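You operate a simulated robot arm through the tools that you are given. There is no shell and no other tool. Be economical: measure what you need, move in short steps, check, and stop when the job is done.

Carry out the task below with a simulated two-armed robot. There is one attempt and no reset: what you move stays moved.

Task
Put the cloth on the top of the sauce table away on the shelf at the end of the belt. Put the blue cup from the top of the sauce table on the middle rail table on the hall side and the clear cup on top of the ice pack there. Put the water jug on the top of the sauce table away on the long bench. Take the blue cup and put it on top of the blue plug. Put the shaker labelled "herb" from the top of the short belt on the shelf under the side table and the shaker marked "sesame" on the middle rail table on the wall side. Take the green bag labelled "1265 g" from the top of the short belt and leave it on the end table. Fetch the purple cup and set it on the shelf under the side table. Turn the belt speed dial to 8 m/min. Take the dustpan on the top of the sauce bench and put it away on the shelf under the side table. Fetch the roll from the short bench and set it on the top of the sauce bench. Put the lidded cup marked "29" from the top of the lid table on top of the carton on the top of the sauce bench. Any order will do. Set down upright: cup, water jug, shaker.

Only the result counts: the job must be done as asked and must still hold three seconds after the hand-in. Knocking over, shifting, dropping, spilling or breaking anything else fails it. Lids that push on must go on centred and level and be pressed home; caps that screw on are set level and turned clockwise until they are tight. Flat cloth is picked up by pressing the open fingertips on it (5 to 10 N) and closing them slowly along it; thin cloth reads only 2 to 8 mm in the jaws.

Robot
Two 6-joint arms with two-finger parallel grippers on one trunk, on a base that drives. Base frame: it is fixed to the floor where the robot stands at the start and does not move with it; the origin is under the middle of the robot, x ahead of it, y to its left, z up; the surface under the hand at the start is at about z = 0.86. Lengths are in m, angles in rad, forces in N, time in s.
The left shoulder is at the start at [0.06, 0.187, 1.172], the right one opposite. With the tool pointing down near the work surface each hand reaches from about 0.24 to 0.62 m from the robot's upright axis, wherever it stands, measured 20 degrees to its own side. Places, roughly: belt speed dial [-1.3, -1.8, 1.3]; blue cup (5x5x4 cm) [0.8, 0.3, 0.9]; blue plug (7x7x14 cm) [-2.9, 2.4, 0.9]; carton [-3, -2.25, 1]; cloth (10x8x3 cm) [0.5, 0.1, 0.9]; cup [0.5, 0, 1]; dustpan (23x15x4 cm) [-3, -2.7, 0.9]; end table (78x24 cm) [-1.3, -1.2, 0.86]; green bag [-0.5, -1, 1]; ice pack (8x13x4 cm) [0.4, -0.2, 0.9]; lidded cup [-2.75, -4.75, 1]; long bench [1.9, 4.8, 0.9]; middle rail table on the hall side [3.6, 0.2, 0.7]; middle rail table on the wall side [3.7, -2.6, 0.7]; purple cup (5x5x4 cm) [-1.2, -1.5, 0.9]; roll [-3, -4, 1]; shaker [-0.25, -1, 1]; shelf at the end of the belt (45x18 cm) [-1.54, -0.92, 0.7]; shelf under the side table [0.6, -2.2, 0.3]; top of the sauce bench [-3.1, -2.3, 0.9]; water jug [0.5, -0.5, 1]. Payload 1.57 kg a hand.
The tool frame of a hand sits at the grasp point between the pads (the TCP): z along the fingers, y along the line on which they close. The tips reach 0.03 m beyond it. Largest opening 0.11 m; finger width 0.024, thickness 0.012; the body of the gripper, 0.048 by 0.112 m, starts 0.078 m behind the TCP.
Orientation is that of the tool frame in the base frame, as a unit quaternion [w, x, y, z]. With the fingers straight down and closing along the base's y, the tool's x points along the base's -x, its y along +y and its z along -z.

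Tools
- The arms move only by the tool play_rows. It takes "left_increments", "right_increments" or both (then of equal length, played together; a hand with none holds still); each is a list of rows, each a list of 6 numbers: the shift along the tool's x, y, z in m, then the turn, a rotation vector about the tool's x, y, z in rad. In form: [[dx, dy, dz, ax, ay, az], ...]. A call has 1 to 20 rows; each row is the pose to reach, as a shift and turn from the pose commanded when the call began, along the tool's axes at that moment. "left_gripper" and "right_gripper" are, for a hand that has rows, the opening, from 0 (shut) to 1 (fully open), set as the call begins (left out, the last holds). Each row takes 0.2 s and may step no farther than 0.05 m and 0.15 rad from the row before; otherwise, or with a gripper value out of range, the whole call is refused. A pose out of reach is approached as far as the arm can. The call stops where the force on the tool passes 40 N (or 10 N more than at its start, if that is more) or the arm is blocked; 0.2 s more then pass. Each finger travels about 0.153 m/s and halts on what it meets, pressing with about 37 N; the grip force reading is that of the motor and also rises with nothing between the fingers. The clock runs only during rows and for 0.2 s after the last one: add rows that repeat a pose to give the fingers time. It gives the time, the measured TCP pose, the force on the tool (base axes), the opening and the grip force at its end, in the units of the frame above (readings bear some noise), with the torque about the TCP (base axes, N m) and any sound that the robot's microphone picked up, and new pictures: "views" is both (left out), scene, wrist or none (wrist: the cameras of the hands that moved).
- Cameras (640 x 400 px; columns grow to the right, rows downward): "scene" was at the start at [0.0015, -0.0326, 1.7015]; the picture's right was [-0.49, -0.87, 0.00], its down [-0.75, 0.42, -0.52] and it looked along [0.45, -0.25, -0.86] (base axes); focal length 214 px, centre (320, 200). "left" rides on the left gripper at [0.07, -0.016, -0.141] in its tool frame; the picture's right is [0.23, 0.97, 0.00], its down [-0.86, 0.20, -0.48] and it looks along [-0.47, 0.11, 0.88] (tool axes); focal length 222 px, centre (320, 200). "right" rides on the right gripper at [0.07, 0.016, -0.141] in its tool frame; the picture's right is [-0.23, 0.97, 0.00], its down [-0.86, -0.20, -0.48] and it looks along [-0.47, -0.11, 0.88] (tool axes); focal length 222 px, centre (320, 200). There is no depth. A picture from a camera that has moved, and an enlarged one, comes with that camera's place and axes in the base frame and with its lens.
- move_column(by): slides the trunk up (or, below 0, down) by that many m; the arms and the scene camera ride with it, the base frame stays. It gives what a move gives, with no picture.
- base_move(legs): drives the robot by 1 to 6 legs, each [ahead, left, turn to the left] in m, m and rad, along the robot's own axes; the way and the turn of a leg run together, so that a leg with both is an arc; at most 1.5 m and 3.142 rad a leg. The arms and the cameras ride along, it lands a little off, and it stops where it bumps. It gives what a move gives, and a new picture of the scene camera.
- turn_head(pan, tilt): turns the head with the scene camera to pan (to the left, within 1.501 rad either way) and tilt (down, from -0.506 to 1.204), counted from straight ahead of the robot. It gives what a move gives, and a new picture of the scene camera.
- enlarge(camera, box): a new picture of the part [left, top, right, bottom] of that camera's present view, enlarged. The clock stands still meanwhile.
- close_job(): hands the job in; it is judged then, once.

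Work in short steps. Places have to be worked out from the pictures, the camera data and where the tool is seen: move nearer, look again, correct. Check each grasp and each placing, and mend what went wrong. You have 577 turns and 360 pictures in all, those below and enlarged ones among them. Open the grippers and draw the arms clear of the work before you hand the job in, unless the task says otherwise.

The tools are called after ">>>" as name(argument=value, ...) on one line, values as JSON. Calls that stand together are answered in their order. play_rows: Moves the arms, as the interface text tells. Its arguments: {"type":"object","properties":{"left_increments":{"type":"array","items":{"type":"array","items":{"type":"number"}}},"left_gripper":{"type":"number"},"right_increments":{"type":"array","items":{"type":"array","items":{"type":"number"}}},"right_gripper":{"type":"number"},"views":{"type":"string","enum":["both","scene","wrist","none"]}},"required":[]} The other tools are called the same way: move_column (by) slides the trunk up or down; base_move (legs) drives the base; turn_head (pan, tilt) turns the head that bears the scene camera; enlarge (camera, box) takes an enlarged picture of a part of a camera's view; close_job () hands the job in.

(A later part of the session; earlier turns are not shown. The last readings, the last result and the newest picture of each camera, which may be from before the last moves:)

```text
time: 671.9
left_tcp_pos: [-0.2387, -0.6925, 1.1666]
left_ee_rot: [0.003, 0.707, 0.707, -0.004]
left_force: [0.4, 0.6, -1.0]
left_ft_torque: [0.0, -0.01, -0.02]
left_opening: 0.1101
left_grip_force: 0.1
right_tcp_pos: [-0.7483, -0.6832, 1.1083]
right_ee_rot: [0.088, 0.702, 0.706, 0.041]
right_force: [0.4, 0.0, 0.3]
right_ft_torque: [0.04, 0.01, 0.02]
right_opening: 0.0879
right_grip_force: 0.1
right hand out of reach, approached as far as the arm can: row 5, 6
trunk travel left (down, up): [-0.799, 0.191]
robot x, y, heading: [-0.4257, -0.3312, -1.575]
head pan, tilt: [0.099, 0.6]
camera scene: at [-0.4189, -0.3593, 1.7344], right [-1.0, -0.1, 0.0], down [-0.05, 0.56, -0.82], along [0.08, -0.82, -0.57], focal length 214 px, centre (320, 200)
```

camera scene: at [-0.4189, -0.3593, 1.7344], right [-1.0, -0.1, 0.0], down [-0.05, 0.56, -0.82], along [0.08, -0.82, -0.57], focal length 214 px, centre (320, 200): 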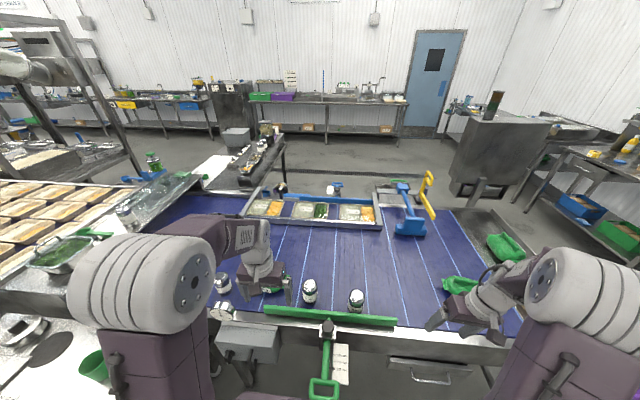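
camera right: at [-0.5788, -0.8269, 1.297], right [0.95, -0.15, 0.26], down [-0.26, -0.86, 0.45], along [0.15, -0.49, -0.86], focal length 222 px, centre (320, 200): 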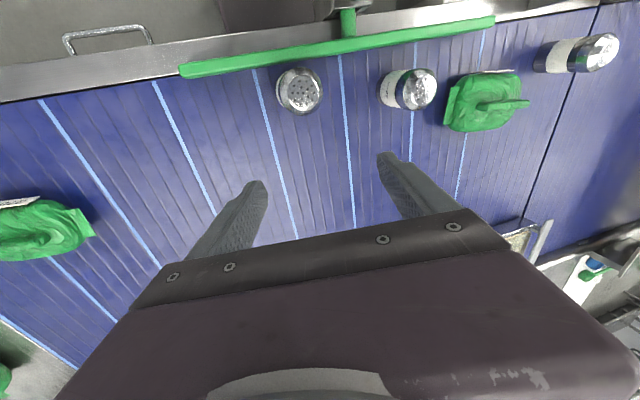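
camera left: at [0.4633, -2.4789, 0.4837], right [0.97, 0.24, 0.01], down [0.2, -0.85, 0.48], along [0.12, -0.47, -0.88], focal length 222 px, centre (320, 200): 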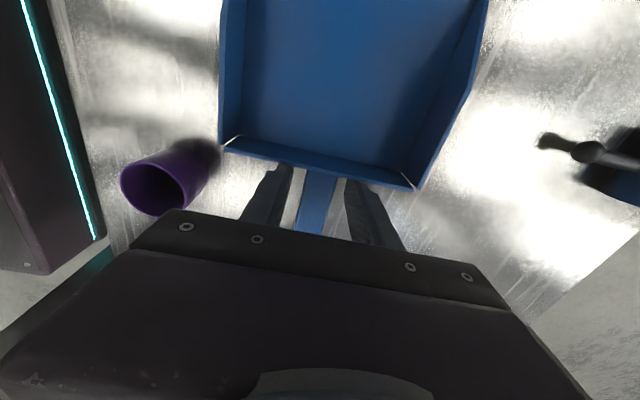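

>>> play_rows(right_increments=[[0, 0, -0.02, 0.06, 0.02, 0], [0, 0, -0.04, 0.12, 0.045, 0], [0, 0, -0.06, 0.184, 0.068, 0], [0, 0, -0.06, 0.184, 0.068, 0]], views="none")

>>> play_rows(right_increments=[[0, 0.03, 0, 0, 0, 0], [0, 0.06, 0, 0, 0, 0], [0, 0.1, 0, 0, 0, 0], [0, 0.14, 0, 0, 0, 0]], views="scene")

```text
time: 672.9
left_tcp_pos: [-0.2375, -0.6921, 1.1656]
left_ee_rot: [0.002, 0.707, 0.707, -0.005]
left_force: [-0.1, 0.3, 0.0]
left_ft_torque: [-0.02, 0.01, -0.01]
left_opening: 0.11
left_grip_force: 0.0
right_tcp_pos: [-0.7399, -0.6737, 1.1053]
right_ee_rot: [0.082, 0.704, 0.705, 0.025]
right_force: [-0.1, 0.2, -0.8]
right_ft_torque: [0.01, 0.02, -0.01]
right_opening: 0.0879
right_grip_force: 0.3
right hand out of reach, approached as far as the arm can: row 1, 2, 3, 4
trunk travel left (down, up): [-0.799, 0.191]
robot x, y, heading: [-0.4312, -0.3333, -1.572]
head pan, tilt: [0.099, 0.6]
```

```text
time: 673.9
left_tcp_pos: [-0.2375, -0.692, 1.1665]
left_ee_rot: [0.001, 0.707, 0.707, -0.004]
left_force: [0.4, -0.2, 0.6]
left_ft_torque: [0.0, 0.04, 0.01]
left_opening: 0.11
left_grip_force: 0.1
right_tcp_pos: [-0.5948, -0.6739, 1.1274]
right_ee_rot: [0.082, 0.703, 0.706, 0.024]
right_force: [-0.4, 0.0, 0.2]
right_ft_torque: [0.04, -0.01, 0.02]
right_opening: 0.0879
right_grip_force: 0.1
trunk travel left (down, up): [-0.799, 0.191]
robot x, y, heading: [-0.4289, -0.3351, -1.574]
head pan, tilt: [0.099, 0.6]
camera scene: at [-0.4155, -0.3584, 1.7344], right [-1.0, -0.1, 0.0], down [-0.06, 0.56, -0.83], along [0.08, -0.82, -0.56], focal length 214 px, centre (320, 200)
```

scene: 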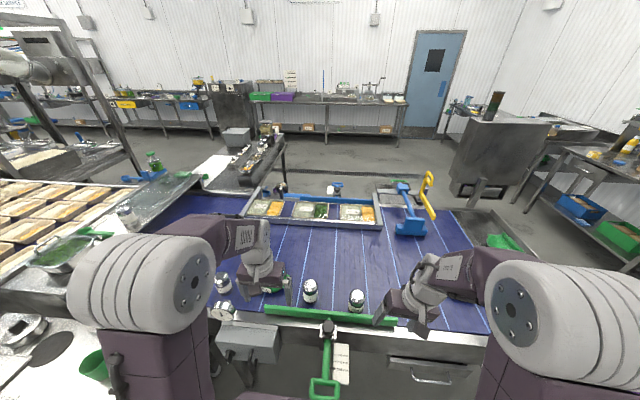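

Unwind via the forward-pitched pose at arm's length, then come back to vertical from there.

>>> play_rows(right_increments=[[-0.04, -0.004, -0.01, 0, -0.14, 0], [-0.08, -0.008, -0.01, 0, -0.28, 0], [-0.12, -0.012, -0.01, 0, -0.42, 0], [-0.16, -0.016, -0.011, 0, -0.56, 0], [-0.2, -0.02, -0.011, 0, -0.7, 0], [-0.24, -0.024, -0.011, 0, -0.84, 0], [-0.28, -0.028, -0.011, 0, -0.98, 0], [-0.3, -0.028, -0.011, 0, -1.0, 0]], views="scene")

```text
time: 675.7
left_tcp_pos: [-0.2387, -0.6926, 1.1662]
left_ee_rot: [0.003, 0.707, 0.707, -0.005]
left_force: [0.5, -0.1, -0.5]
left_ft_torque: [0.01, 0.0, 0.01]
left_opening: 0.1099
left_grip_force: 0.0
right_tcp_pos: [-0.6288, -0.972, 1.1595]
right_ee_rot: [0.411, 0.629, 0.579, -0.317]
right_force: [-0.2, -0.1, -0.2]
right_ft_torque: [-0.01, -0.01, 0.0]
right_opening: 0.0882
right_grip_force: 0.1
trunk travel left (down, up): [-0.799, 0.191]
robot x, y, heading: [-0.4264, -0.3305, -1.573]
head pan, tilt: [0.099, 0.6]
camera scene: at [-0.4174, -0.3594, 1.7344], right [-1.0, -0.1, 0.0], down [-0.06, 0.56, -0.82], along [0.08, -0.82, -0.57], focal length 214 px, centre (320, 200)
```

scene: 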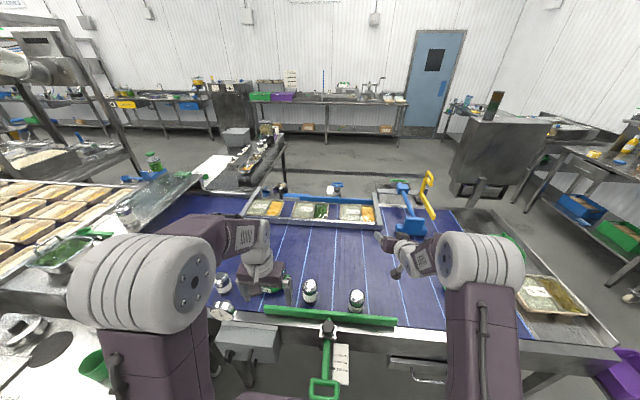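

Clean. Now rotate back to straight down while drawing back slightly.

>>> play_rows(right_increments=[[0.005, 0, -0.01, 0.0175, 0.1355, -0.009], [0.01, 0, -0.02, 0.035, 0.271, -0.0187], [0.016, 0, -0.03, 0.0525, 0.4065, -0.028], [0.021, 0, -0.04, 0.07, 0.542, -0.037], [0.026, 0, -0.05, 0.0875, 0.6775, -0.047], [0.032, 0, -0.06, 0.105, 0.813, -0.056], [0.037, 0, -0.07, 0.1225, 0.9485, -0.065], [0.042, 0, -0.08, 0.14, 1.084, -0.0746]], views="scene")

```text
time: 677.5
left_tcp_pos: [-0.2382, -0.692, 1.1658]
left_ee_rot: [0.003, 0.707, 0.707, -0.004]
left_force: [0.0, -0.4, -0.2]
left_ft_torque: [-0.01, 0.0, 0.02]
left_opening: 0.11
left_grip_force: 0.0
right_tcp_pos: [-0.6048, -0.8729, 1.1375]
right_ee_rot: [0.134, 0.711, 0.691, 0.013]
right_force: [-0.3, -0.1, 0.5]
right_ft_torque: [-0.02, 0.05, -0.01]
right_opening: 0.088
right_grip_force: 0.0
right hand out of reach, approached as far as the arm can: row 2, 3, 4, 5, 6, 7, 8
trunk travel left (down, up): [-0.799, 0.191]
robot x, y, heading: [-0.429, -0.3324, -1.574]
head pan, tilt: [0.099, 0.6]
camera scene: at [-0.4167, -0.3597, 1.7344], right [-1.0, -0.1, 0.0], down [-0.06, 0.56, -0.82], along [0.08, -0.82, -0.57], focal length 214 px, centre (320, 200)
```

scene: 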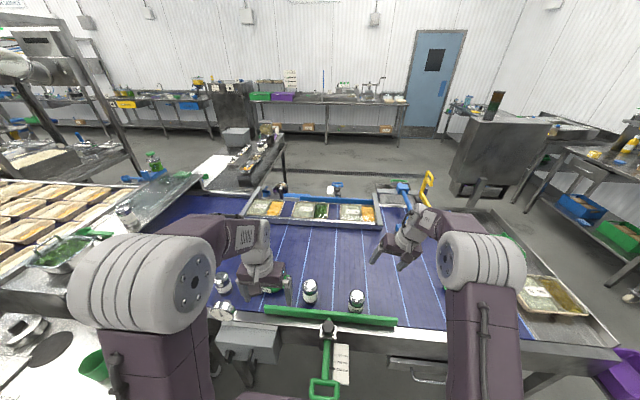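

Probe which way the wrist is limited: try yawing the hand.

>>> play_rows(right_increments=[[0, 0, 0, 0, 0, 0.14], [0, 0, 0, 0, 0, 0.28], [0, 0, 0, 0, 0, 0.42], [0, 0, 0, 0, 0, 0.56]], views="none")

>>> play_rows(right_increments=[[0, 0, 0, 0.1, 0, 0], [0, 0, 0, 0.2, 0, 0]], views="none")

```text
time: 678.5
left_tcp_pos: [-0.2375, -0.6918, 1.1661]
left_ee_rot: [0.002, 0.707, 0.707, -0.004]
left_force: [1.3, -0.8, 0.2]
left_ft_torque: [0.01, 0.0, 0.0]
left_opening: 0.1099
left_grip_force: 0.1
right_tcp_pos: [-0.6494, -0.8149, 1.0842]
right_ee_rot: [0.157, 0.857, 0.488, 0.053]
right_force: [-0.3, 0.4, 0.0]
right_ft_torque: [0.0, -0.01, 0.01]
right_opening: 0.0878
right_grip_force: 0.0
right hand out of reach, approached as far as the arm can: row 1, 2, 3, 4
trunk travel left (down, up): [-0.799, 0.191]
robot x, y, heading: [-0.4292, -0.3328, -1.577]
head pan, tilt: [0.099, 0.6]
```

```text
time: 679.1
left_tcp_pos: [-0.2374, -0.6913, 1.1663]
left_ee_rot: [0.001, 0.708, 0.707, -0.005]
left_force: [0.0, -0.8, 0.3]
left_ft_torque: [-0.02, 0.01, 0.0]
left_opening: 0.1099
left_grip_force: 0.1
right_tcp_pos: [-0.6611, -0.7988, 1.0719]
right_ee_rot: [0.139, 0.858, 0.492, 0.04]
right_force: [-0.7, 1.3, 0.1]
right_ft_torque: [0.03, 0.02, -0.03]
right_opening: 0.0879
right_grip_force: 0.1
right hand out of reach, approached as far as the arm can: row 1, 2
trunk travel left (down, up): [-0.799, 0.191]
robot x, y, heading: [-0.4311, -0.3298, -1.572]
head pan, tilt: [0.099, 0.6]
```

>>> play_rows(right_increments=[[0, 0, -0.02, 0, 0, -0.14], [0, 0, -0.04, 0, 0, -0.28], [0, 0, -0.06, 0, 0, -0.42], [0, 0, -0.06, 0, 0, -0.56], [0, 0, -0.06, 0, 0, -0.7], [0, 0, -0.06, 0, 0, -0.84], [0, 0, -0.06, 0, 0, -0.98], [0, 0, -0.06, 0, 0, -1.12]], views="none")

>>> play_rows(right_increments=[[0, 0, 0, 0.1, 0.05, 0], [0, 0, 0, 0.2, 0.1, 0], [0, 0, 0, 0.2, 0.1, 0]], views="scene")

```text
time: 680.9
left_tcp_pos: [-0.2389, -0.6915, 1.1649]
left_ee_rot: [0.002, 0.707, 0.707, -0.004]
left_force: [-0.7, -0.6, -0.4]
left_ft_torque: [-0.02, 0.01, 0.0]
left_opening: 0.11
left_grip_force: 0.1
right_tcp_pos: [-0.6762, -0.7885, 1.1283]
right_ee_rot: [0.137, 0.465, 0.874, -0.04]
right_force: [0.8, -0.3, 0.0]
right_ft_torque: [-0.03, 0.01, -0.01]
right_opening: 0.0883
right_grip_force: 0.1
trunk travel left (down, up): [-0.799, 0.191]
robot x, y, heading: [-0.4265, -0.3287, -1.57]
head pan, tilt: [0.099, 0.6]
```

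```text
time: 681.7
left_tcp_pos: [-0.2385, -0.6926, 1.1665]
left_ee_rot: [0.002, 0.707, 0.707, -0.003]
left_force: [0.5, -0.1, 1.0]
left_ft_torque: [0.0, -0.01, -0.01]
left_opening: 0.1101
left_grip_force: 0.1
right_tcp_pos: [-0.6786, -0.7857, 1.1231]
right_ee_rot: [0.1, 0.471, 0.873, -0.072]
right_force: [0.2, -0.7, -0.7]
right_ft_torque: [-0.01, -0.03, 0.0]
right_opening: 0.0879
right_grip_force: 0.1
right hand out of reach, approached as far as the arm can: row 1, 2, 3
trunk travel left (down, up): [-0.799, 0.191]
robot x, y, heading: [-0.4299, -0.3319, -1.572]
head pan, tilt: [0.099, 0.6]
camera scene: at [-0.4181, -0.359, 1.7344], right [-1.0, -0.1, 0.0], down [-0.05, 0.56, -0.82], along [0.08, -0.82, -0.57], focal length 214 px, centre (320, 200)
```

scene: 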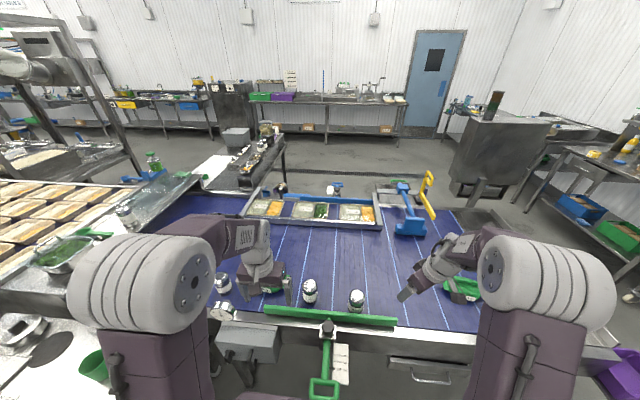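

I think the elbow flipped when the arm was fully stretched. Stretch the arm fully forward again at a safe height and come back, hoping to recover the elbow-up posture.

>>> play_rows(right_increments=[[-0.03, 0, -0.03, 0, -0.14, 0.1], [-0.06, 0, -0.06, 0, -0.28, 0.2], [-0.1, 0, -0.09, 0, -0.42, 0.3], [-0.14, 0, -0.1, 0, -0.56, 0.4], [-0.18, 0, -0.1, 0, -0.7, 0.5], [-0.22, 0, -0.1, 0, -0.84, 0.5], [-0.26, 0, -0.1, 0, -0.98, 0.5], [-0.3, 0, -0.1, 0, -1.1, 0.5], [-0.35, 0, -0.1, 0, -1.2, 0.5]], views="none")

>>> play_rows(right_increments=[[0, 0, 0.05, 0, 0, 0], [0, 0, 0.1, 0, 0, 0], [0, 0, 0.15, 0, 0, 0], [0, 0, 0.2, 0, 0, 0], [0, 0, 0.25, 0, 0, 0], [0, 0, 0.3, 0, 0, 0]], views="scene")

```text
refused: row 1 steps farther than a row can; nothing moved
```

```text
time: 682.7
left_tcp_pos: [-0.2395, -0.6874, 1.1673]
left_ee_rot: [0.004, 0.707, 0.707, -0.005]
left_force: [-1.7, 0.0, -0.2]
left_ft_torque: [0.0, 0.01, 0.0]
left_opening: 0.1101
left_grip_force: 0.1
right_tcp_pos: [-0.6606, -0.8204, 0.944]
right_ee_rot: [0.104, 0.47, 0.874, -0.069]
right_force: [1.9, 4.2, 4.0]
right_ft_torque: [-0.33, 0.16, -0.05]
right_opening: 0.0886
right_grip_force: 0.2
trunk travel left (down, up): [-0.799, 0.191]
robot x, y, heading: [-0.4282, -0.3315, -1.575]
head pan, tilt: [0.099, 0.6]
stopped in row 5 (right hand): the force on the tool passed its limit at 283 N (the readings are from after the stop); the commanded pose is now the measured one
camera scene: at [-0.4183, -0.3518, 1.7345], right [-1.0, -0.1, 0.0], down [-0.05, 0.56, -0.83], along [0.08, -0.82, -0.56], focal length 214 px, centre (320, 200)
```

scene: 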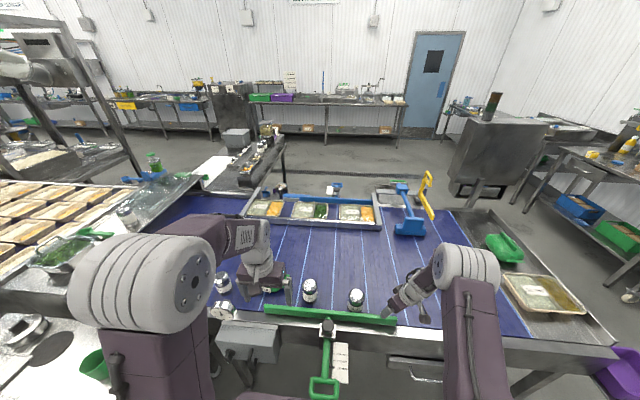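

The first call was refused and the second pushed down onto the belt edge. Lift off immediately and inspect.

>>> play_rows(right_increments=[[0, 0, -0.04, 0, 0, 0], [0, 0, -0.08, 0, 0, 0], [0, 0, -0.12, 0, 0, 0], [0, 0, -0.16, 0, 0, 0], [0, 0, -0.2, 0, 0, 0]], views="scene")

>>> enlarge(camera="scene", box=[220, 260, 460, 400])

```text
time: 683.9
left_tcp_pos: [-0.239, -0.6909, 1.1662]
left_ee_rot: [0.002, 0.707, 0.707, -0.005]
left_force: [0.6, 0.4, -0.3]
left_ft_torque: [-0.02, -0.02, 0.0]
left_opening: 0.1101
left_grip_force: 0.0
right_tcp_pos: [-0.6849, -0.7794, 1.1337]
right_ee_rot: [0.102, 0.471, 0.873, -0.07]
right_force: [-0.5, 0.0, 0.9]
right_ft_torque: [0.0, 0.04, 0.02]
right_opening: 0.0879
right_grip_force: 0.0
trunk travel left (down, up): [-0.799, 0.191]
robot x, y, heading: [-0.4303, -0.3308, -1.58]
head pan, tilt: [0.099, 0.6]
camera scene: at [-0.4176, -0.3559, 1.7344], right [-1.0, -0.1, 0.0], down [-0.05, 0.56, -0.83], along [0.08, -0.82, -0.56], focal length 214 px, centre (320, 200)
```

scene: 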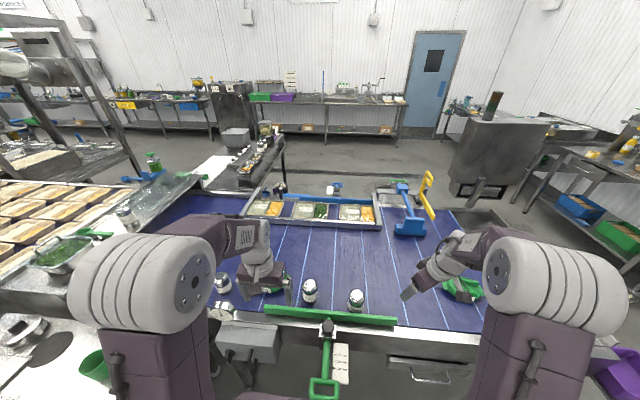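

```text
2.67 times, centred on (340, 330) of scene
camera zoom: at [-0.4176, -0.3559, 1.7344], right [-1.0, -0.1, 0.0], down [-0.05, 0.56, -0.83], along [0.08, -0.82, -0.56], focal length 572 px, centre (267, -147)
```

zoom: 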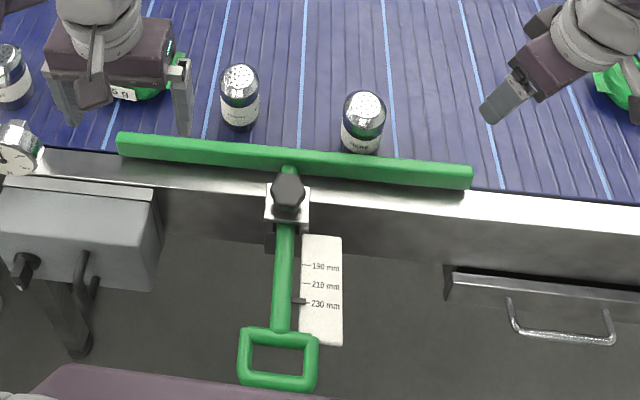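

Pictures are nearly spent, so I go on mostly by readings. Try to recover the right arm's elbow-up posture: stretch it far forward at a safe height.

>>> play_rows(right_increments=[[-0.03, -0.015, -0.03, 0.0394, -0.1063, 0.0336], [-0.07, -0.035, -0.03, 0.0788, -0.2127, 0.0672], [-0.11, -0.055, -0.03, 0.1182, -0.319, 0.1008], [-0.15, -0.075, -0.03, 0.1576, -0.4253, 0.1343], [-0.19, -0.095, -0.03, 0.197, -0.5317, 0.168], [-0.23, -0.115, -0.03, 0.2364, -0.638, 0.2015], [-0.27, -0.135, -0.03, 0.2757, -0.7443, 0.235], [-0.31, -0.155, -0.03, 0.315, -0.8507, 0.2687], [-0.35, -0.175, -0.03, 0.3545, -0.957, 0.3023], [-0.39, -0.195, -0.03, 0.394, -1.0633, 0.336], [-0.43, -0.215, -0.03, 0.4333, -1.17, 0.3694], [-0.467, -0.235, -0.03, 0.4727, -1.276, 0.403]], views="none")

```text
time: 686.5
left_tcp_pos: [-0.238, -0.692, 1.1657]
left_ee_rot: [0.001, 0.708, 0.707, -0.004]
left_force: [0.7, -0.7, 0.1]
left_ft_torque: [0.01, 0.03, 0.06]
left_opening: 0.1103
left_grip_force: 0.0
right_tcp_pos: [-0.6339, -1.172, 1.2833]
right_ee_rot: [0.498, 0.502, 0.503, -0.498]
right_force: [0.1, -0.4, -0.6]
right_ft_torque: [-0.03, 0.0, 0.01]
right_opening: 0.088
right_grip_force: 0.1
right hand out of reach, approached as far as the arm can: row 10, 11, 12
trunk travel left (down, up): [-0.799, 0.191]
robot x, y, heading: [-0.4291, -0.3318, -1.573]
head pan, tilt: [0.099, 0.6]
```

>>> play_rows(right_increments=[[0, 0, 0, 0, 0.14, 0], [0, 0, 0, 0, 0.28, 0], [0, 0, 0, 0, 0.42, 0], [0, 0, -0.01, 0, 0.56, 0], [0, 0, -0.02, 0, 0.7, 0], [0.01, 0, -0.03, 0, 0.84, 0], [0.02, 0, -0.05, 0, 0.98, 0], [0.04, 0, -0.08, 0, 1.12, 0], [0.06, 0, -0.11, 0, 1.26, 0], [0.08, 0, -0.15, 0, 1.4, 0], [0.1, 0, -0.19, 0, 1.54, 0], [0.1, 0, -0.22, 0, 1.57, 0]], views="none")

```text
time: 689.1
left_tcp_pos: [-0.2383, -0.6915, 1.1671]
left_ee_rot: [0.002, 0.708, 0.707, -0.005]
left_force: [-0.8, 0.1, 0.6]
left_ft_torque: [0.0, -0.01, 0.0]
left_opening: 0.1101
left_grip_force: 0.0
right_tcp_pos: [-0.5849, -0.9067, 1.1302]
right_ee_rot: [0.146, 0.719, 0.679, 0.015]
right_force: [0.3, 0.4, 0.0]
right_ft_torque: [-0.01, -0.01, -0.01]
right_opening: 0.0881
right_grip_force: 0.1
right hand out of reach, approached as far as the arm can: row 1, 2, 3, 4, 5, 6, 7, 8, 9, 10, 11, 12
trunk travel left (down, up): [-0.799, 0.191]
robot x, y, heading: [-0.4278, -0.3322, -1.574]
head pan, tilt: [0.099, 0.6]
```

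The right arm keeps its limited posture; I'll use the healthy left arm for HERB. First move the right hand clear.

>>> play_rows(right_increments=[[0, -0.03, -0.03, 0, 0, 0], [0.03, -0.06, -0.05, 0, 0, 0], [0.06, -0.09, -0.06, 0, 0, 0], [0.1, -0.12, -0.06, 0, 0, 0], [0.14, -0.14, -0.06, 0, 0, 0], [0.18, -0.16, -0.06, 0, 0, 0]], views="none")

>>> play_rows(left_increments=[[-0.02, -0.04, 0, 0, 0, 0], [-0.04, -0.08, 0, 0, 0, 0], [-0.06, -0.12, 0, 0, 0, 0], [-0.09, -0.16, 0, 0, 0, 0], [-0.11, -0.2, 0, 0, 0, 0], [-0.13, -0.24, 0, 0, 0, 0], [-0.154, -0.277, 0, 0, 0, 0]], left_gripper=0.8, views="none")

```text
time: 690.5
left_tcp_pos: [-0.2389, -0.6915, 1.1661]
left_ee_rot: [0.001, 0.707, 0.707, -0.003]
left_force: [0.3, -0.7, -0.2]
left_ft_torque: [0.03, 0.02, -0.03]
left_opening: 0.11
left_grip_force: 0.0
right_tcp_pos: [-0.7366, -0.714, 1.1227]
right_ee_rot: [0.146, 0.719, 0.679, 0.015]
right_force: [-0.4, 0.4, 0.9]
right_ft_torque: [-0.02, -0.01, 0.01]
right_opening: 0.0881
right_grip_force: 0.0
right hand out of reach, approached as far as the arm can: row 1
trunk travel left (down, up): [-0.799, 0.191]
robot x, y, heading: [-0.4312, -0.3332, -1.575]
head pan, tilt: [0.099, 0.6]
```

```text
time: 692.1
left_tcp_pos: [-0.5142, -0.8423, 1.1644]
left_ee_rot: [0.0, 0.707, 0.707, 0.0]
left_force: [-0.4, 0.2, -0.7]
left_ft_torque: [0.01, -0.01, 0.01]
left_opening: 0.088
left_grip_force: 0.1
left hand out of reach, approached as far as the arm can: row 7
right_tcp_pos: [-0.7386, -0.7174, 1.1202]
right_ee_rot: [0.145, 0.719, 0.679, 0.017]
right_force: [0.2, -0.5, 0.9]
right_ft_torque: [0.04, -0.01, -0.01]
right_opening: 0.088
right_grip_force: 0.0
trunk travel left (down, up): [-0.799, 0.191]
robot x, y, heading: [-0.4304, -0.3322, -1.572]
head pan, tilt: [0.099, 0.6]
```

Descend partway (gaining reach margin) and take one wrist picture to align precisely.

>>> play_rows(left_increments=[[0.004, 0, 0.04, 0, 0, 0], [0.004, 0, 0.08, 0, 0, 0], [0.002, 0, 0.1, 0, 0, 0]], views="none")

>>> enlarge(camera="left", box=[220, 90, 420, 215])

```text
time: 692.9
left_tcp_pos: [-0.5126, -0.8398, 1.0673]
left_ee_rot: [0.002, 0.708, 0.706, -0.005]
left_force: [0.1, -0.9, 0.8]
left_ft_torque: [-0.01, -0.01, -0.02]
left_opening: 0.0881
left_grip_force: 0.0
right_tcp_pos: [-0.7364, -0.7144, 1.1225]
right_ee_rot: [0.144, 0.72, 0.679, 0.017]
right_force: [0.3, -0.2, -0.5]
right_ft_torque: [-0.01, 0.02, 0.02]
right_opening: 0.088
right_grip_force: 0.0
trunk travel left (down, up): [-0.799, 0.191]
robot x, y, heading: [-0.4282, -0.3291, -1.573]
head pan, tilt: [0.099, 0.6]
```

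```text
3.20 times, centred on (320, 152) of left
camera zoom: at [-0.5285, -0.7689, 1.207], right [0.97, 0.23, 0.0], down [0.2, -0.85, 0.48], along [0.11, -0.47, -0.87], focal length 711 px, centre (320, 352)
```

zoom: 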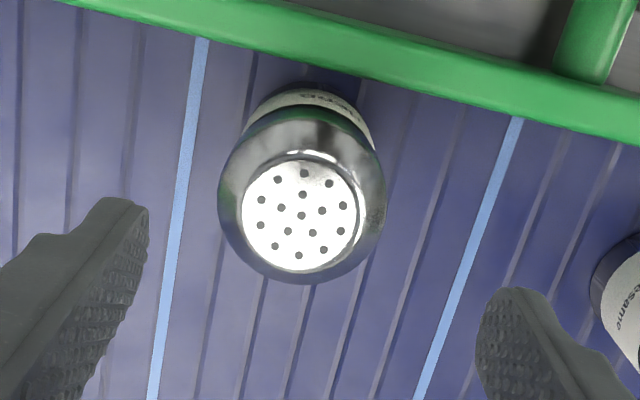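

HERB centre ≈[-0.518,-0.8425]; the hand is 5 mm off. Correct, descend, and close.

>>> play_rows(left_increments=[[-0.0015, -0.005, 0.04, 0, 0, 0], [-0.0015, -0.005, 0.08, 0, 0, 0], [-0.0015, -0.005, 0.12, 0, 0, 0]], views="none")

>>> play_rows(left_increments=[[0, 0, 0, 0, 0, 0], [0, 0, 0, 0, 0, 0], [0, 0, 0, 0, 0, 0], [0, 0, 0, 0, 0, 0]], left_gripper=0, views="none")

```text
time: 693.7
left_tcp_pos: [-0.5146, -0.8435, 0.9486]
left_ee_rot: [0.002, 0.708, 0.707, -0.004]
left_force: [-0.5, -0.1, -0.5]
left_ft_torque: [0.0, 0.04, -0.01]
left_opening: 0.0879
left_grip_force: 0.1
right_tcp_pos: [-0.7362, -0.7154, 1.1223]
right_ee_rot: [0.145, 0.72, 0.679, 0.016]
right_force: [0.8, 0.4, -0.1]
right_ft_torque: [-0.01, 0.01, 0.01]
right_opening: 0.088
right_grip_force: 0.0
trunk travel left (down, up): [-0.799, 0.191]
robot x, y, heading: [-0.4271, -0.3295, -1.573]
head pan, tilt: [0.099, 0.6]
```

```text
time: 694.7
left_tcp_pos: [-0.5157, -0.8437, 0.9478]
left_ee_rot: [0.002, 0.708, 0.707, -0.004]
left_force: [0.2, -1.1, 0.2]
left_ft_torque: [0.02, -0.03, -0.01]
left_opening: 0.0582
left_grip_force: 37.4
right_tcp_pos: [-0.7362, -0.7148, 1.1222]
right_ee_rot: [0.145, 0.72, 0.679, 0.016]
right_force: [-1.0, 0.0, -0.4]
right_ft_torque: [-0.01, 0.0, 0.0]
right_opening: 0.0882
right_grip_force: 0.0
trunk travel left (down, up): [-0.799, 0.191]
robot x, y, heading: [-0.4316, -0.3355, -1.576]
head pan, tilt: [0.099, 0.6]
```

HERB gripped (5.8 cm). Lift, draw back toward me, then to the left side.

>>> play_rows(left_increments=[[0, 0, -0.03, 0, 0, 0], [0, 0, -0.07, 0, 0, 0], [0, 0, -0.11, 0, 0, 0], [0.01, 0, -0.15, 0, 0, 0], [0.05, 0, -0.17, 0, 0, 0], [0.09, 0, -0.18, 0, 0, 0], [0.13, 0, -0.18, 0, 0, 0], [0.17, 0.02, -0.18, 0, 0, 0], [0.2, 0.05, -0.18, 0, 0, 0], [0.21, 0.09, -0.18, 0, 0, 0], [0.21, 0.13, -0.18, 0, 0, 0], [0.21, 0.17, -0.18, 0, 0, 0], [0.21, 0.21, -0.18, 0, 0, 0], [0.21, 0.25, -0.18, 0, 0, 0], [0.21, 0.29, -0.18, 0, 0, 0], [0.21, 0.33, -0.18, 0, 0, 0]], views="none")

```text
time: 698.1
left_tcp_pos: [-0.187, -0.6314, 1.1259]
left_ee_rot: [0.001, 0.708, 0.707, -0.003]
left_force: [-0.5, -0.4, -1.6]
left_ft_torque: [-0.01, 0.01, 0.0]
left_opening: 0.0582
left_grip_force: 37.4
right_tcp_pos: [-0.7354, -0.7151, 1.1212]
right_ee_rot: [0.144, 0.719, 0.679, 0.016]
right_force: [-1.0, -0.1, -0.2]
right_ft_torque: [0.0, 0.05, 0.02]
right_opening: 0.088
right_grip_force: 0.1
trunk travel left (down, up): [-0.799, 0.191]
robot x, y, heading: [-0.4277, -0.332, -1.573]
head pan, tilt: [0.099, 0.6]
```

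Now the right hand toward the sesame shaker, testing reach at a safe height (with the yaw it can hold level).

>>> play_rows(right_increments=[[-0.006, 0.0379, 0.005, 0, 0, -0.056], [-0.013, 0.0757, 0.01, 0, 0, -0.112], [-0.019, 0.1136, 0.015, 0, 0, -0.168], [-0.025, 0.1515, 0.02, 0, 0, -0.224], [-0.032, 0.1893, 0.025, 0, 0, -0.28], [-0.038, 0.2272, 0.03, 0, 0, -0.336], [-0.044, 0.2651, 0.035, 0, 0, -0.392], [-0.05, 0.303, 0.04, 0, 0, -0.448], [-0.057, 0.3408, 0.045, 0, 0, -0.504], [-0.063, 0.3787, 0.05, 0, 0, -0.56]], right_gripper=0.85, views="none")

```text
time: 700.3
left_tcp_pos: [-0.1887, -0.6308, 1.1271]
left_ee_rot: [0.0, 0.708, 0.707, -0.004]
left_force: [0.6, -0.1, -0.9]
left_ft_torque: [0.03, -0.01, 0.0]
left_opening: 0.0579
left_grip_force: 36.8
right_tcp_pos: [-0.4083, -0.7913, 1.1482]
right_ee_rot: [0.16, 0.515, 0.842, -0.012]
right_force: [0.3, -0.2, -0.1]
right_ft_torque: [-0.01, 0.0, 0.02]
right_opening: 0.0936
right_grip_force: 0.0
right hand out of reach, approached as far as the arm can: row 8, 9, 10
trunk travel left (down, up): [-0.799, 0.191]
robot x, y, heading: [-0.4302, -0.3331, -1.573]
head pan, tilt: [0.099, 0.6]
```

Out of reach by 8 cm; shift the base left 0.17 m.

>>> base_move(legs=[[0.0, 0.17, 0]])

```text
time: 701.8
left_tcp_pos: [-0.0202, -0.6306, 1.1256]
left_ee_rot: [0.003, 0.707, 0.707, -0.003]
left_force: [-1.2, 0.5, -0.9]
left_ft_torque: [0.01, -0.04, 0.01]
left_opening: 0.0582
left_grip_force: 37.2
right_tcp_pos: [-0.2412, -0.791, 1.1483]
right_ee_rot: [0.16, 0.515, 0.842, -0.011]
right_force: [-0.2, -0.6, 0.6]
right_ft_torque: [0.0, -0.05, 0.05]
right_opening: 0.0934
right_grip_force: 0.0
trunk travel left (down, up): [-0.799, 0.191]
robot x, y, heading: [-0.2586, -0.3334, -1.571]
head pan, tilt: [0.099, 0.6]
camera scene: at [-0.2516, -0.3593, 1.7344], right [-1.0, -0.1, 0.0], down [-0.05, 0.56, -0.83], along [0.08, -0.82, -0.56], focal length 214 px, centre (320, 200)
```

scene: 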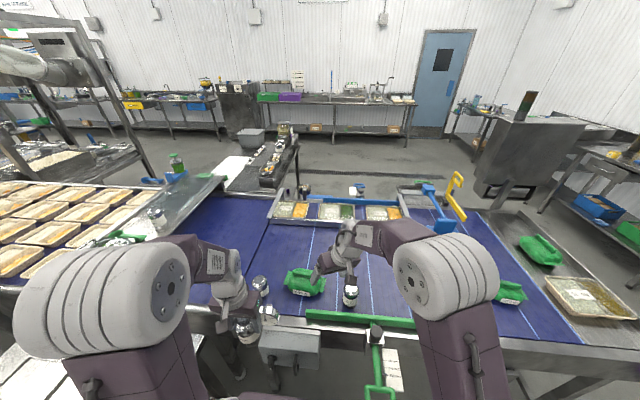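

Still 15° leaning there; shift the base another 0.14 m so the right hand can hold level, keeping clear of the table.

>>> base_move(legs=[[0.0, 0.14, 0]])

>>> play_rows(right_increments=[[0.02, -0.035, -0.01, 0, 0, 0.02], [0.04, -0.07, -0.01, 0, 0, 0.04], [0.05, -0.11, -0.01, 0, 0, 0.06], [0.06, -0.15, -0.01, 0, 0, 0.08], [0.07, -0.19, -0.01, 0, 0, 0.1]], views="none")

```text
time: 703.1
left_tcp_pos: [0.1212, -0.6312, 1.127]
left_ee_rot: [0.001, 0.707, 0.707, -0.003]
left_force: [0.0, -0.3, -1.6]
left_ft_torque: [0.0, 0.0, -0.01]
left_opening: 0.0582
left_grip_force: 37.2
right_tcp_pos: [-0.0988, -0.7906, 1.1484]
right_ee_rot: [0.16, 0.514, 0.843, -0.01]
right_force: [-0.7, -0.8, 0.9]
right_ft_torque: [-0.01, -0.06, 0.0]
right_opening: 0.0933
right_grip_force: 0.0
trunk travel left (down, up): [-0.799, 0.191]
robot x, y, heading: [-0.1176, -0.3333, -1.574]
head pan, tilt: [0.099, 0.6]
camera scene: at [-0.1099, -0.3597, 1.7344], right [-1.0, -0.1, 0.0], down [-0.05, 0.56, -0.83], along [0.08, -0.82, -0.56], focal length 214 px, centre (320, 200)
```

scene: 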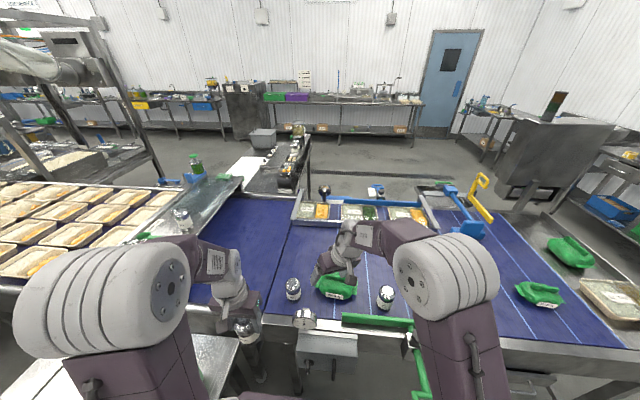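

```text
time: 704.3
left_tcp_pos: [0.1215, -0.6327, 1.1278]
left_ee_rot: [0.001, 0.707, 0.707, -0.003]
left_force: [0.1, -0.2, -0.8]
left_ft_torque: [-0.05, -0.01, 0.0]
left_opening: 0.0581
left_grip_force: 37.2
right_tcp_pos: [-0.2956, -0.8199, 1.1107]
right_ee_rot: [0.16, 0.556, 0.816, -0.003]
right_force: [-0.3, 0.5, 0.5]
right_ft_torque: [0.04, 0.02, -0.01]
right_opening: 0.0935
right_grip_force: 0.0
trunk travel left (down, up): [-0.799, 0.191]
robot x, y, heading: [-0.1176, -0.3271, -1.572]
head pan, tilt: [0.099, 0.6]
no pictures are left
```

Calls still work without pictures. Try to level the right hand here.

>>> play_rows(right_increments=[[0, 0, 0, 0.06, 0.09, 0], [0, 0, 0, 0.12, 0.18, 0], [0, 0, 0, 0.175, 0.268, 0], [0, 0, 0, 0.175, 0.268, 0]], views="none")

```text
time: 705.3
left_tcp_pos: [0.1234, -0.6317, 1.1256]
left_ee_rot: [0.002, 0.707, 0.707, -0.004]
left_force: [-0.6, -0.9, -0.4]
left_ft_torque: [0.0, 0.0, -0.02]
left_opening: 0.0579
left_grip_force: 37.0
right_tcp_pos: [-0.2944, -0.8202, 1.1113]
right_ee_rot: [0.112, 0.56, 0.821, -0.002]
right_force: [-0.5, -0.3, -0.6]
right_ft_torque: [-0.01, 0.03, 0.04]
right_opening: 0.0939
right_grip_force: 0.1
right hand out of reach, approached as far as the arm can: row 2, 3, 4
trunk travel left (down, up): [-0.799, 0.191]
robot x, y, heading: [-0.1198, -0.3334, -1.574]
head pan, tilt: [0.099, 0.6]
no pictures are left
```

Yaw so the closing axis is level given the remaining lean.

>>> play_rows(right_increments=[[0, 0, 0, 0, 0, -0.12], [0, 0, 0, 0, 0, -0.24], [0, 0, 0, 0, 0, -0.36], [0, 0, 0, 0, 0, -0.48], [0, 0, 0, 0, 0, -0.57]], views="none")

```text
time: 706.5
left_tcp_pos: [0.1229, -0.6317, 1.1261]
left_ee_rot: [0.001, 0.707, 0.707, -0.004]
left_force: [-0.2, 0.2, -1.1]
left_ft_torque: [0.03, -0.03, -0.01]
left_opening: 0.0579
left_grip_force: 36.6
right_tcp_pos: [-0.2955, -0.8192, 1.1106]
right_ee_rot: [0.106, 0.305, 0.946, -0.032]
right_force: [0.2, -0.3, 0.3]
right_ft_torque: [0.02, 0.01, 0.03]
right_opening: 0.0935
right_grip_force: 0.0
trunk travel left (down, up): [-0.799, 0.191]
robot x, y, heading: [-0.1145, -0.3317, -1.573]
head pan, tilt: [0.099, 0.6]
no pictures are left
```

>>> play_rows(right_increments=[[0, 0, 0, 0, 0.08, 0], [0, 0, 0, 0, 0.16, 0], [0, 0, 0, 0, 0.22, 0]], views="none")

```text
time: 707.3
left_tcp_pos: [0.1224, -0.6306, 1.1259]
left_ee_rot: [0.002, 0.707, 0.707, -0.004]
left_force: [-0.5, -0.7, -0.8]
left_ft_torque: [-0.01, 0.03, 0.02]
left_opening: 0.0576
left_grip_force: 36.7
right_tcp_pos: [-0.2954, -0.8187, 1.1107]
right_ee_rot: [0.106, 0.307, 0.945, -0.032]
right_force: [-0.2, -1.2, 0.3]
right_ft_torque: [0.01, -0.02, 0.01]
right_opening: 0.0935
right_grip_force: 0.0
right hand out of reach, approached as far as the arm can: row 1, 2, 3
trunk travel left (down, up): [-0.799, 0.191]
robot x, y, heading: [-0.1203, -0.3342, -1.571]
head pan, tilt: [0.099, 0.6]
no pictures are left
```

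>>> play_rows(right_increments=[[0.012, -0.02, -0.003, 0, 0, 0], [0.024, -0.04, -0.006, 0, 0, 0], [0.0354, -0.0585, -0.0082, 0, 0, 0]], views="none")

```text
time: 708.1
left_tcp_pos: [0.1222, -0.6308, 1.1275]
left_ee_rot: [0.002, 0.707, 0.707, -0.004]
left_force: [0.2, -0.2, -0.9]
left_ft_torque: [0.01, 0.01, 0.01]
left_opening: 0.058
left_grip_force: 36.6
right_tcp_pos: [-0.3594, -0.8429, 1.1087]
right_ee_rot: [0.11, 0.307, 0.945, -0.034]
right_force: [0.1, -0.2, 0.9]
right_ft_torque: [0.01, -0.01, -0.01]
right_opening: 0.0932
right_grip_force: 0.1
trunk travel left (down, up): [-0.799, 0.191]
robot x, y, heading: [-0.1212, -0.3321, -1.568]
head pan, tilt: [0.099, 0.6]
no pictures are left
```

>>> play_rows(right_increments=[[0, -0.0005, 0.042, 0, 0, 0], [-0.0005, -0.001, 0.084, 0, 0, 0], [-0.001, -0.0015, 0.126, 0, 0, 0], [-0.001, -0.0015, 0.1685, 0, 0, 0]], views="none")

```text
time: 709.1
left_tcp_pos: [0.1226, -0.6317, 1.1266]
left_ee_rot: [0.001, 0.707, 0.707, -0.004]
left_force: [-0.7, -0.3, -1.4]
left_ft_torque: [0.0, -0.01, 0.0]
left_opening: 0.0578
left_grip_force: 36.8
right_tcp_pos: [-0.329, -0.8686, 0.9453]
right_ee_rot: [0.106, 0.306, 0.945, -0.032]
right_force: [-0.1, 1.7, -0.2]
right_ft_torque: [0.02, 0.0, -0.02]
right_opening: 0.0933
right_grip_force: 0.0
trunk travel left (down, up): [-0.799, 0.191]
robot x, y, heading: [-0.1212, -0.3335, -1.569]
head pan, tilt: [0.099, 0.6]
no pictures are left
```

In place with no contact. Close first to just over its diameter (centres it), then fully.

>>> play_rows(right_increments=[[0, 0, 0, 0, 0, 0], [0, 0, 0, 0, 0, 0], [0, 0, 0, 0, 0, 0]], right_gripper=0.56, views="none")

>>> play_rows(right_increments=[[0, 0, 0, 0, 0, 0], [0, 0, 0, 0, 0, 0], [0, 0, 0, 0, 0, 0]], right_gripper=0.0, views="none")

```text
time: 709.9
left_tcp_pos: [0.123, -0.6307, 1.127]
left_ee_rot: [0.001, 0.707, 0.707, -0.003]
left_force: [1.0, -0.3, -0.9]
left_ft_torque: [0.0, 0.01, 0.0]
left_opening: 0.058
left_grip_force: 37.0
right_tcp_pos: [-0.3308, -0.8662, 0.9458]
right_ee_rot: [0.106, 0.306, 0.945, -0.032]
right_force: [0.3, -0.3, -0.4]
right_ft_torque: [-0.06, -0.02, 0.01]
right_opening: 0.0622
right_grip_force: 0.5
trunk travel left (down, up): [-0.799, 0.191]
robot x, y, heading: [-0.1175, -0.334, -1.577]
head pan, tilt: [0.099, 0.6]
no pictures are left
```

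```text
time: 710.7
left_tcp_pos: [0.1227, -0.6306, 1.1263]
left_ee_rot: [0.002, 0.707, 0.707, -0.004]
left_force: [0.7, -0.5, -1.7]
left_ft_torque: [0.01, 0.04, 0.01]
left_opening: 0.0579
left_grip_force: 36.7
right_tcp_pos: [-0.3288, -0.866, 0.9474]
right_ee_rot: [0.106, 0.307, 0.945, -0.033]
right_force: [-0.3, -0.4, 1.8]
right_ft_torque: [-0.09, 0.01, 0.01]
right_opening: 0.0586
right_grip_force: 36.4
trunk travel left (down, up): [-0.799, 0.191]
robot x, y, heading: [-0.117, -0.3338, -1.574]
head pan, tilt: [0.099, 0.6]
no pictures are left
```

Sesame gripped (5.9 cm). Lift straight up.

>>> play_rows(right_increments=[[-0.007, 0, -0.029, 0, 0, 0], [-0.016, 0, -0.068, 0, 0, 0], [-0.025, 0, -0.107, 0, 0, 0], [-0.036, 0, -0.15, 0, 0, 0], [-0.036, 0, -0.15, 0, 0, 0]], views="none")

```text
time: 711.9
left_tcp_pos: [0.123, -0.6327, 1.1262]
left_ee_rot: [0.001, 0.708, 0.707, -0.004]
left_force: [-0.3, 0.4, -1.0]
left_ft_torque: [0.01, 0.01, 0.0]
left_opening: 0.0579
left_grip_force: 36.9
right_tcp_pos: [-0.3273, -0.8638, 1.0996]
right_ee_rot: [0.113, 0.306, 0.945, -0.032]
right_force: [-0.2, -0.1, -1.4]
right_ft_torque: [0.02, 0.02, 0.01]
right_opening: 0.0585
right_grip_force: 37.0
right hand out of reach, approached as far as the arm can: row 4, 5
trunk travel left (down, up): [-0.799, 0.191]
robot x, y, heading: [-0.1179, -0.3285, -1.576]
head pan, tilt: [0.099, 0.6]
no pictures are left
```

Both shakers are held. Drive (by odometry) around the west end of the belt toward the south aisle.

>>> base_move(legs=[[0, -0.5, 0], [-0.45, -0.95, 0], [0, -0.65, 0], [0, 0, 1.574], [0, -1.45, 0], [0, -1.4, 0]])

```text
time: 740.4
left_tcp_pos: [-1.938, -2.474, 1.1264]
left_ee_rot: [0.003, 0.016, 1.0, -0.001]
left_force: [-0.8, -0.8, -2.0]
left_ft_torque: [-0.02, 0.02, -0.02]
left_opening: 0.058
left_grip_force: 36.8
right_tcp_pos: [-1.7233, -2.9315, 1.0988]
right_ee_rot: [0.104, -0.437, 0.892, 0.054]
right_force: [0.7, -0.1, -1.4]
right_ft_torque: [-0.02, 0.02, 0.0]
right_opening: 0.058
right_grip_force: 37.1
trunk travel left (down, up): [-0.799, 0.191]
robot x, y, heading: [-2.2467, -2.7075, -0.029]
head pan, tilt: [0.099, 0.6]
```

On track. Continue east along the south aisle to the middle rail table and face it.

>>> base_move(legs=[[0.3, -0.75, 0.029], [1.48, 0, 0], [1.48, 0, 0], [1.48, 0, 0], [0.77, 0, 0]])

```text
time: 769.2
left_tcp_pos: [3.5388, -3.1008, 1.1269]
left_ee_rot: [0.005, -0.016, 1.0, -0.002]
left_force: [-0.8, 0.3, -0.6]
left_ft_torque: [0.03, 0.04, 0.04]
left_opening: 0.0581
left_grip_force: 36.7
right_tcp_pos: [3.7848, -3.5434, 1.1003]
right_ee_rot: [0.103, -0.466, 0.877, 0.057]
right_force: [-0.3, 0.1, -1.3]
right_ft_torque: [0.0, 0.03, -0.02]
right_opening: 0.0582
right_grip_force: 37.3
trunk travel left (down, up): [-0.799, 0.191]
robot x, y, heading: [3.2499, -3.3515, 0.029]
head pan, tilt: [0.099, 0.6]
```

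>>> base_move(legs=[[0.02, -0.1, 0], [0, 0, 1.541]])

```text
time: 774.0
left_tcp_pos: [3.0425, -3.1404, 1.1269]
left_ee_rot: [0.003, -0.695, 0.719, 0.001]
left_force: [0.0, 0.0, -1.1]
left_ft_torque: [0.01, 0.02, 0.01]
left_opening: 0.058
left_grip_force: 36.9
right_tcp_pos: [3.5004, -2.925, 1.0978]
right_ee_rot: [-0.035, 0.939, -0.322, -0.113]
right_force: [-0.1, 0.2, -1.1]
right_ft_torque: [-0.03, 0.0, -0.01]
right_opening: 0.058
right_grip_force: 37.0
trunk travel left (down, up): [-0.799, 0.191]
robot x, y, heading: [3.2715, -3.4474, 1.536]
head pan, tilt: [0.099, 0.6]
```

Lower the trunk 0.15 m (to stay under the overhead box) and advance 0.26 m over the table.

>>> move_column(by=-0.15)

>>> base_move(legs=[[0.26, 0, 0.03]])

```text
time: 775.8
left_tcp_pos: [3.0419, -3.1412, 0.9753]
left_ee_rot: [0.003, -0.694, 0.72, 0.001]
left_force: [0.8, -0.5, -1.2]
left_ft_torque: [0.05, 0.0, -0.02]
left_opening: 0.0582
left_grip_force: 37.1
right_tcp_pos: [3.5001, -2.9261, 0.9489]
right_ee_rot: [-0.035, 0.939, -0.322, -0.113]
right_force: [0.5, -0.2, -0.5]
right_ft_torque: [-0.03, 0.0, -0.03]
right_opening: 0.0581
right_grip_force: 36.6
trunk travel left (down, up): [-0.649, 0.341]
robot x, y, heading: [3.2753, -3.4466, 1.533]
head pan, tilt: [0.099, 0.6]
```

```text
time: 777.6
left_tcp_pos: [3.034, -2.8894, 0.9763]
left_ee_rot: [-0.004, 0.708, -0.706, -0.002]
left_force: [0.4, 0.2, -0.7]
left_ft_torque: [-0.03, -0.04, 0.03]
left_opening: 0.0581
left_grip_force: 36.6
right_tcp_pos: [3.485, -2.6554, 0.9498]
right_ee_rot: [-0.033, 0.945, -0.305, -0.112]
right_force: [0.1, 0.0, -1.2]
right_ft_torque: [-0.03, -0.05, -0.03]
right_opening: 0.0581
right_grip_force: 36.7
trunk travel left (down, up): [-0.649, 0.341]
robot x, y, heading: [3.2765, -3.1824, 1.574]
head pan, tilt: [0.099, 0.6]
```

No contact. Lower by the trunk in steps, watching the force on the right hand.

>>> move_column(by=-0.06)

>>> move_column(by=-0.06)

>>> move_column(by=-0.03)

```text
time: 778.6
left_tcp_pos: [3.0358, -2.8891, 0.917]
left_ee_rot: [-0.003, 0.708, -0.706, -0.003]
left_force: [-0.4, -0.8, -0.6]
left_ft_torque: [0.0, 0.02, 0.01]
left_opening: 0.0582
left_grip_force: 37.0
right_tcp_pos: [3.4854, -2.6559, 0.8898]
right_ee_rot: [-0.034, 0.945, -0.305, -0.114]
right_force: [0.2, -1.3, -1.2]
right_ft_torque: [-0.01, 0.04, 0.02]
right_opening: 0.0578
right_grip_force: 37.3
trunk travel left (down, up): [-0.589, 0.401]
robot x, y, heading: [3.2811, -3.1812, 1.57]
head pan, tilt: [0.099, 0.6]
```

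```text
time: 779.6
left_tcp_pos: [3.0346, -2.8897, 0.8565]
left_ee_rot: [-0.005, 0.709, -0.705, -0.003]
left_force: [-0.6, -0.3, 0.0]
left_ft_torque: [-0.05, 0.01, 0.01]
left_opening: 0.0579
left_grip_force: 37.1
right_tcp_pos: [3.4834, -2.6563, 0.8335]
right_ee_rot: [-0.037, 0.945, -0.305, -0.114]
right_force: [-1.7, -2.8, 17.9]
right_ft_torque: [-0.36, 0.12, 0.09]
right_opening: 0.0577
right_grip_force: 37.0
trunk travel left (down, up): [-0.528, 0.462]
robot x, y, heading: [3.2776, -3.1874, 1.575]
head pan, tilt: [0.099, 0.6]
stopped: the force on the tool passed its limit at 51 N (the readings are from after the stop); the commanded pose is now the measured one
```

```text
time: 780.0
left_tcp_pos: [3.0345, -2.8903, 0.8527]
left_ee_rot: [-0.005, 0.709, -0.706, -0.002]
left_force: [0.1, 0.0, -0.8]
left_ft_torque: [-0.04, -0.01, -0.01]
left_opening: 0.0576
left_grip_force: 37.1
right_tcp_pos: [3.4839, -2.654, 0.8328]
right_ee_rot: [-0.039, 0.945, -0.304, -0.115]
right_force: [-1.1, -8.1, 23.1]
right_ft_torque: [-0.86, 0.17, 0.03]
right_opening: 0.0578
right_grip_force: 36.7
trunk travel left (down, up): [-0.525, 0.465]
robot x, y, heading: [3.2766, -3.19, 1.57]
head pan, tilt: [0.099, 0.6]
stopped: the force on the tool passed its limit at 49 N (the readings are from after the stop); the commanded pose is now the measured one
```

Contact 7 cm above the expected table level — something (a pan) stands there. Raise again and probe elsewhere.

>>> move_column(by=0.08)

```text
time: 781.1
left_tcp_pos: [3.0342, -2.8887, 0.932]
left_ee_rot: [-0.004, 0.708, -0.706, -0.001]
left_force: [-0.4, 0.3, -0.6]
left_ft_torque: [-0.01, 0.01, 0.01]
left_opening: 0.0579
left_grip_force: 37.4
right_tcp_pos: [3.485, -2.6527, 0.9091]
right_ee_rot: [-0.038, 0.945, -0.304, -0.115]
right_force: [-1.2, -1.1, -1.8]
right_ft_torque: [0.01, -0.02, 0.0]
right_opening: 0.0583
right_grip_force: 36.8
trunk travel left (down, up): [-0.605, 0.385]
robot x, y, heading: [3.2764, -3.1862, 1.575]
head pan, tilt: [0.099, 0.6]
```

Perhaps the table edge is nearer than assumed and this is the pan zone. Back up 0.09 m and probe again.

>>> base_move(legs=[[-0.09, 0, 0]])

>>> move_column(by=-0.06)

```text
time: 782.2
left_tcp_pos: [3.0344, -2.9777, 0.9319]
left_ee_rot: [-0.004, 0.707, -0.707, -0.003]
left_force: [-0.4, -1.0, -0.7]
left_ft_torque: [0.02, 0.0, -0.01]
left_opening: 0.0579
left_grip_force: 36.2
right_tcp_pos: [3.4857, -2.7414, 0.9096]
right_ee_rot: [-0.038, 0.945, -0.305, -0.114]
right_force: [-0.7, -0.3, -1.4]
right_ft_torque: [0.02, -0.03, 0.01]
right_opening: 0.0582
right_grip_force: 37.2
trunk travel left (down, up): [-0.605, 0.385]
robot x, y, heading: [3.2782, -3.2753, 1.571]
head pan, tilt: [0.099, 0.6]
```

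```text
time: 783.2
left_tcp_pos: [3.0353, -2.9763, 0.8738]
left_ee_rot: [-0.003, 0.707, -0.707, -0.002]
left_force: [-0.5, 0.0, -1.1]
left_ft_torque: [-0.01, -0.03, 0.0]
left_opening: 0.0579
left_grip_force: 37.1
right_tcp_pos: [3.4851, -2.7415, 0.8498]
right_ee_rot: [-0.038, 0.945, -0.305, -0.115]
right_force: [0.3, 0.1, -1.6]
right_ft_torque: [-0.01, -0.01, -0.01]
right_opening: 0.0576
right_grip_force: 36.7
trunk travel left (down, up): [-0.545, 0.445]
robot x, y, heading: [3.2747, -3.2753, 1.569]
head pan, tilt: [0.099, 0.6]
```

>>> move_column(by=-0.025)

```text
time: 783.9
left_tcp_pos: [3.0345, -2.9779, 0.8477]
left_ee_rot: [-0.004, 0.708, -0.707, -0.002]
left_force: [0.0, 0.5, -1.2]
left_ft_torque: [-0.03, 0.0, -0.03]
left_opening: 0.0579
left_grip_force: 36.8
right_tcp_pos: [3.4843, -2.7415, 0.8283]
right_ee_rot: [-0.041, 0.944, -0.306, -0.116]
right_force: [1.8, 1.6, 31.6]
right_ft_torque: [0.53, -0.03, -0.08]
right_opening: 0.0572
right_grip_force: 37.6
trunk travel left (down, up): [-0.52, 0.47]
robot x, y, heading: [3.2748, -3.2741, 1.572]
head pan, tilt: [0.099, 0.6]
```

The torque signs show a narrow rim at y≈-2.70 (a pan front). Probe in front of it, at y≈-2.80.

>>> move_column(by=0.04)

>>> base_move(legs=[[-0.06, 0, 0]])

```text
time: 784.8
left_tcp_pos: [3.0351, -2.9765, 0.8871]
left_ee_rot: [-0.003, 0.708, -0.706, -0.003]
left_force: [0.7, 0.4, -0.8]
left_ft_torque: [0.0, 0.0, -0.05]
left_opening: 0.0579
left_grip_force: 37.0
right_tcp_pos: [3.485, -2.7398, 0.8639]
right_ee_rot: [-0.037, 0.945, -0.305, -0.115]
right_force: [0.1, -0.6, -2.6]
right_ft_torque: [0.0, -0.01, 0.02]
right_opening: 0.0579
right_grip_force: 37.0
trunk travel left (down, up): [-0.56, 0.43]
robot x, y, heading: [3.2765, -3.2766, 1.573]
head pan, tilt: [0.099, 0.6]
```

```text
time: 785.7
left_tcp_pos: [3.0343, -3.0346, 0.8868]
left_ee_rot: [-0.004, 0.708, -0.706, -0.003]
left_force: [-0.4, -0.4, -1.4]
left_ft_torque: [0.0, -0.02, 0.0]
left_opening: 0.0578
left_grip_force: 37.0
right_tcp_pos: [3.4865, -2.7997, 0.8647]
right_ee_rot: [-0.038, 0.945, -0.304, -0.115]
right_force: [-0.1, -1.3, -1.1]
right_ft_torque: [0.04, 0.0, 0.03]
right_opening: 0.0582
right_grip_force: 37.3
trunk travel left (down, up): [-0.56, 0.43]
robot x, y, heading: [3.2805, -3.3328, 1.57]
head pan, tilt: [0.099, 0.6]
```

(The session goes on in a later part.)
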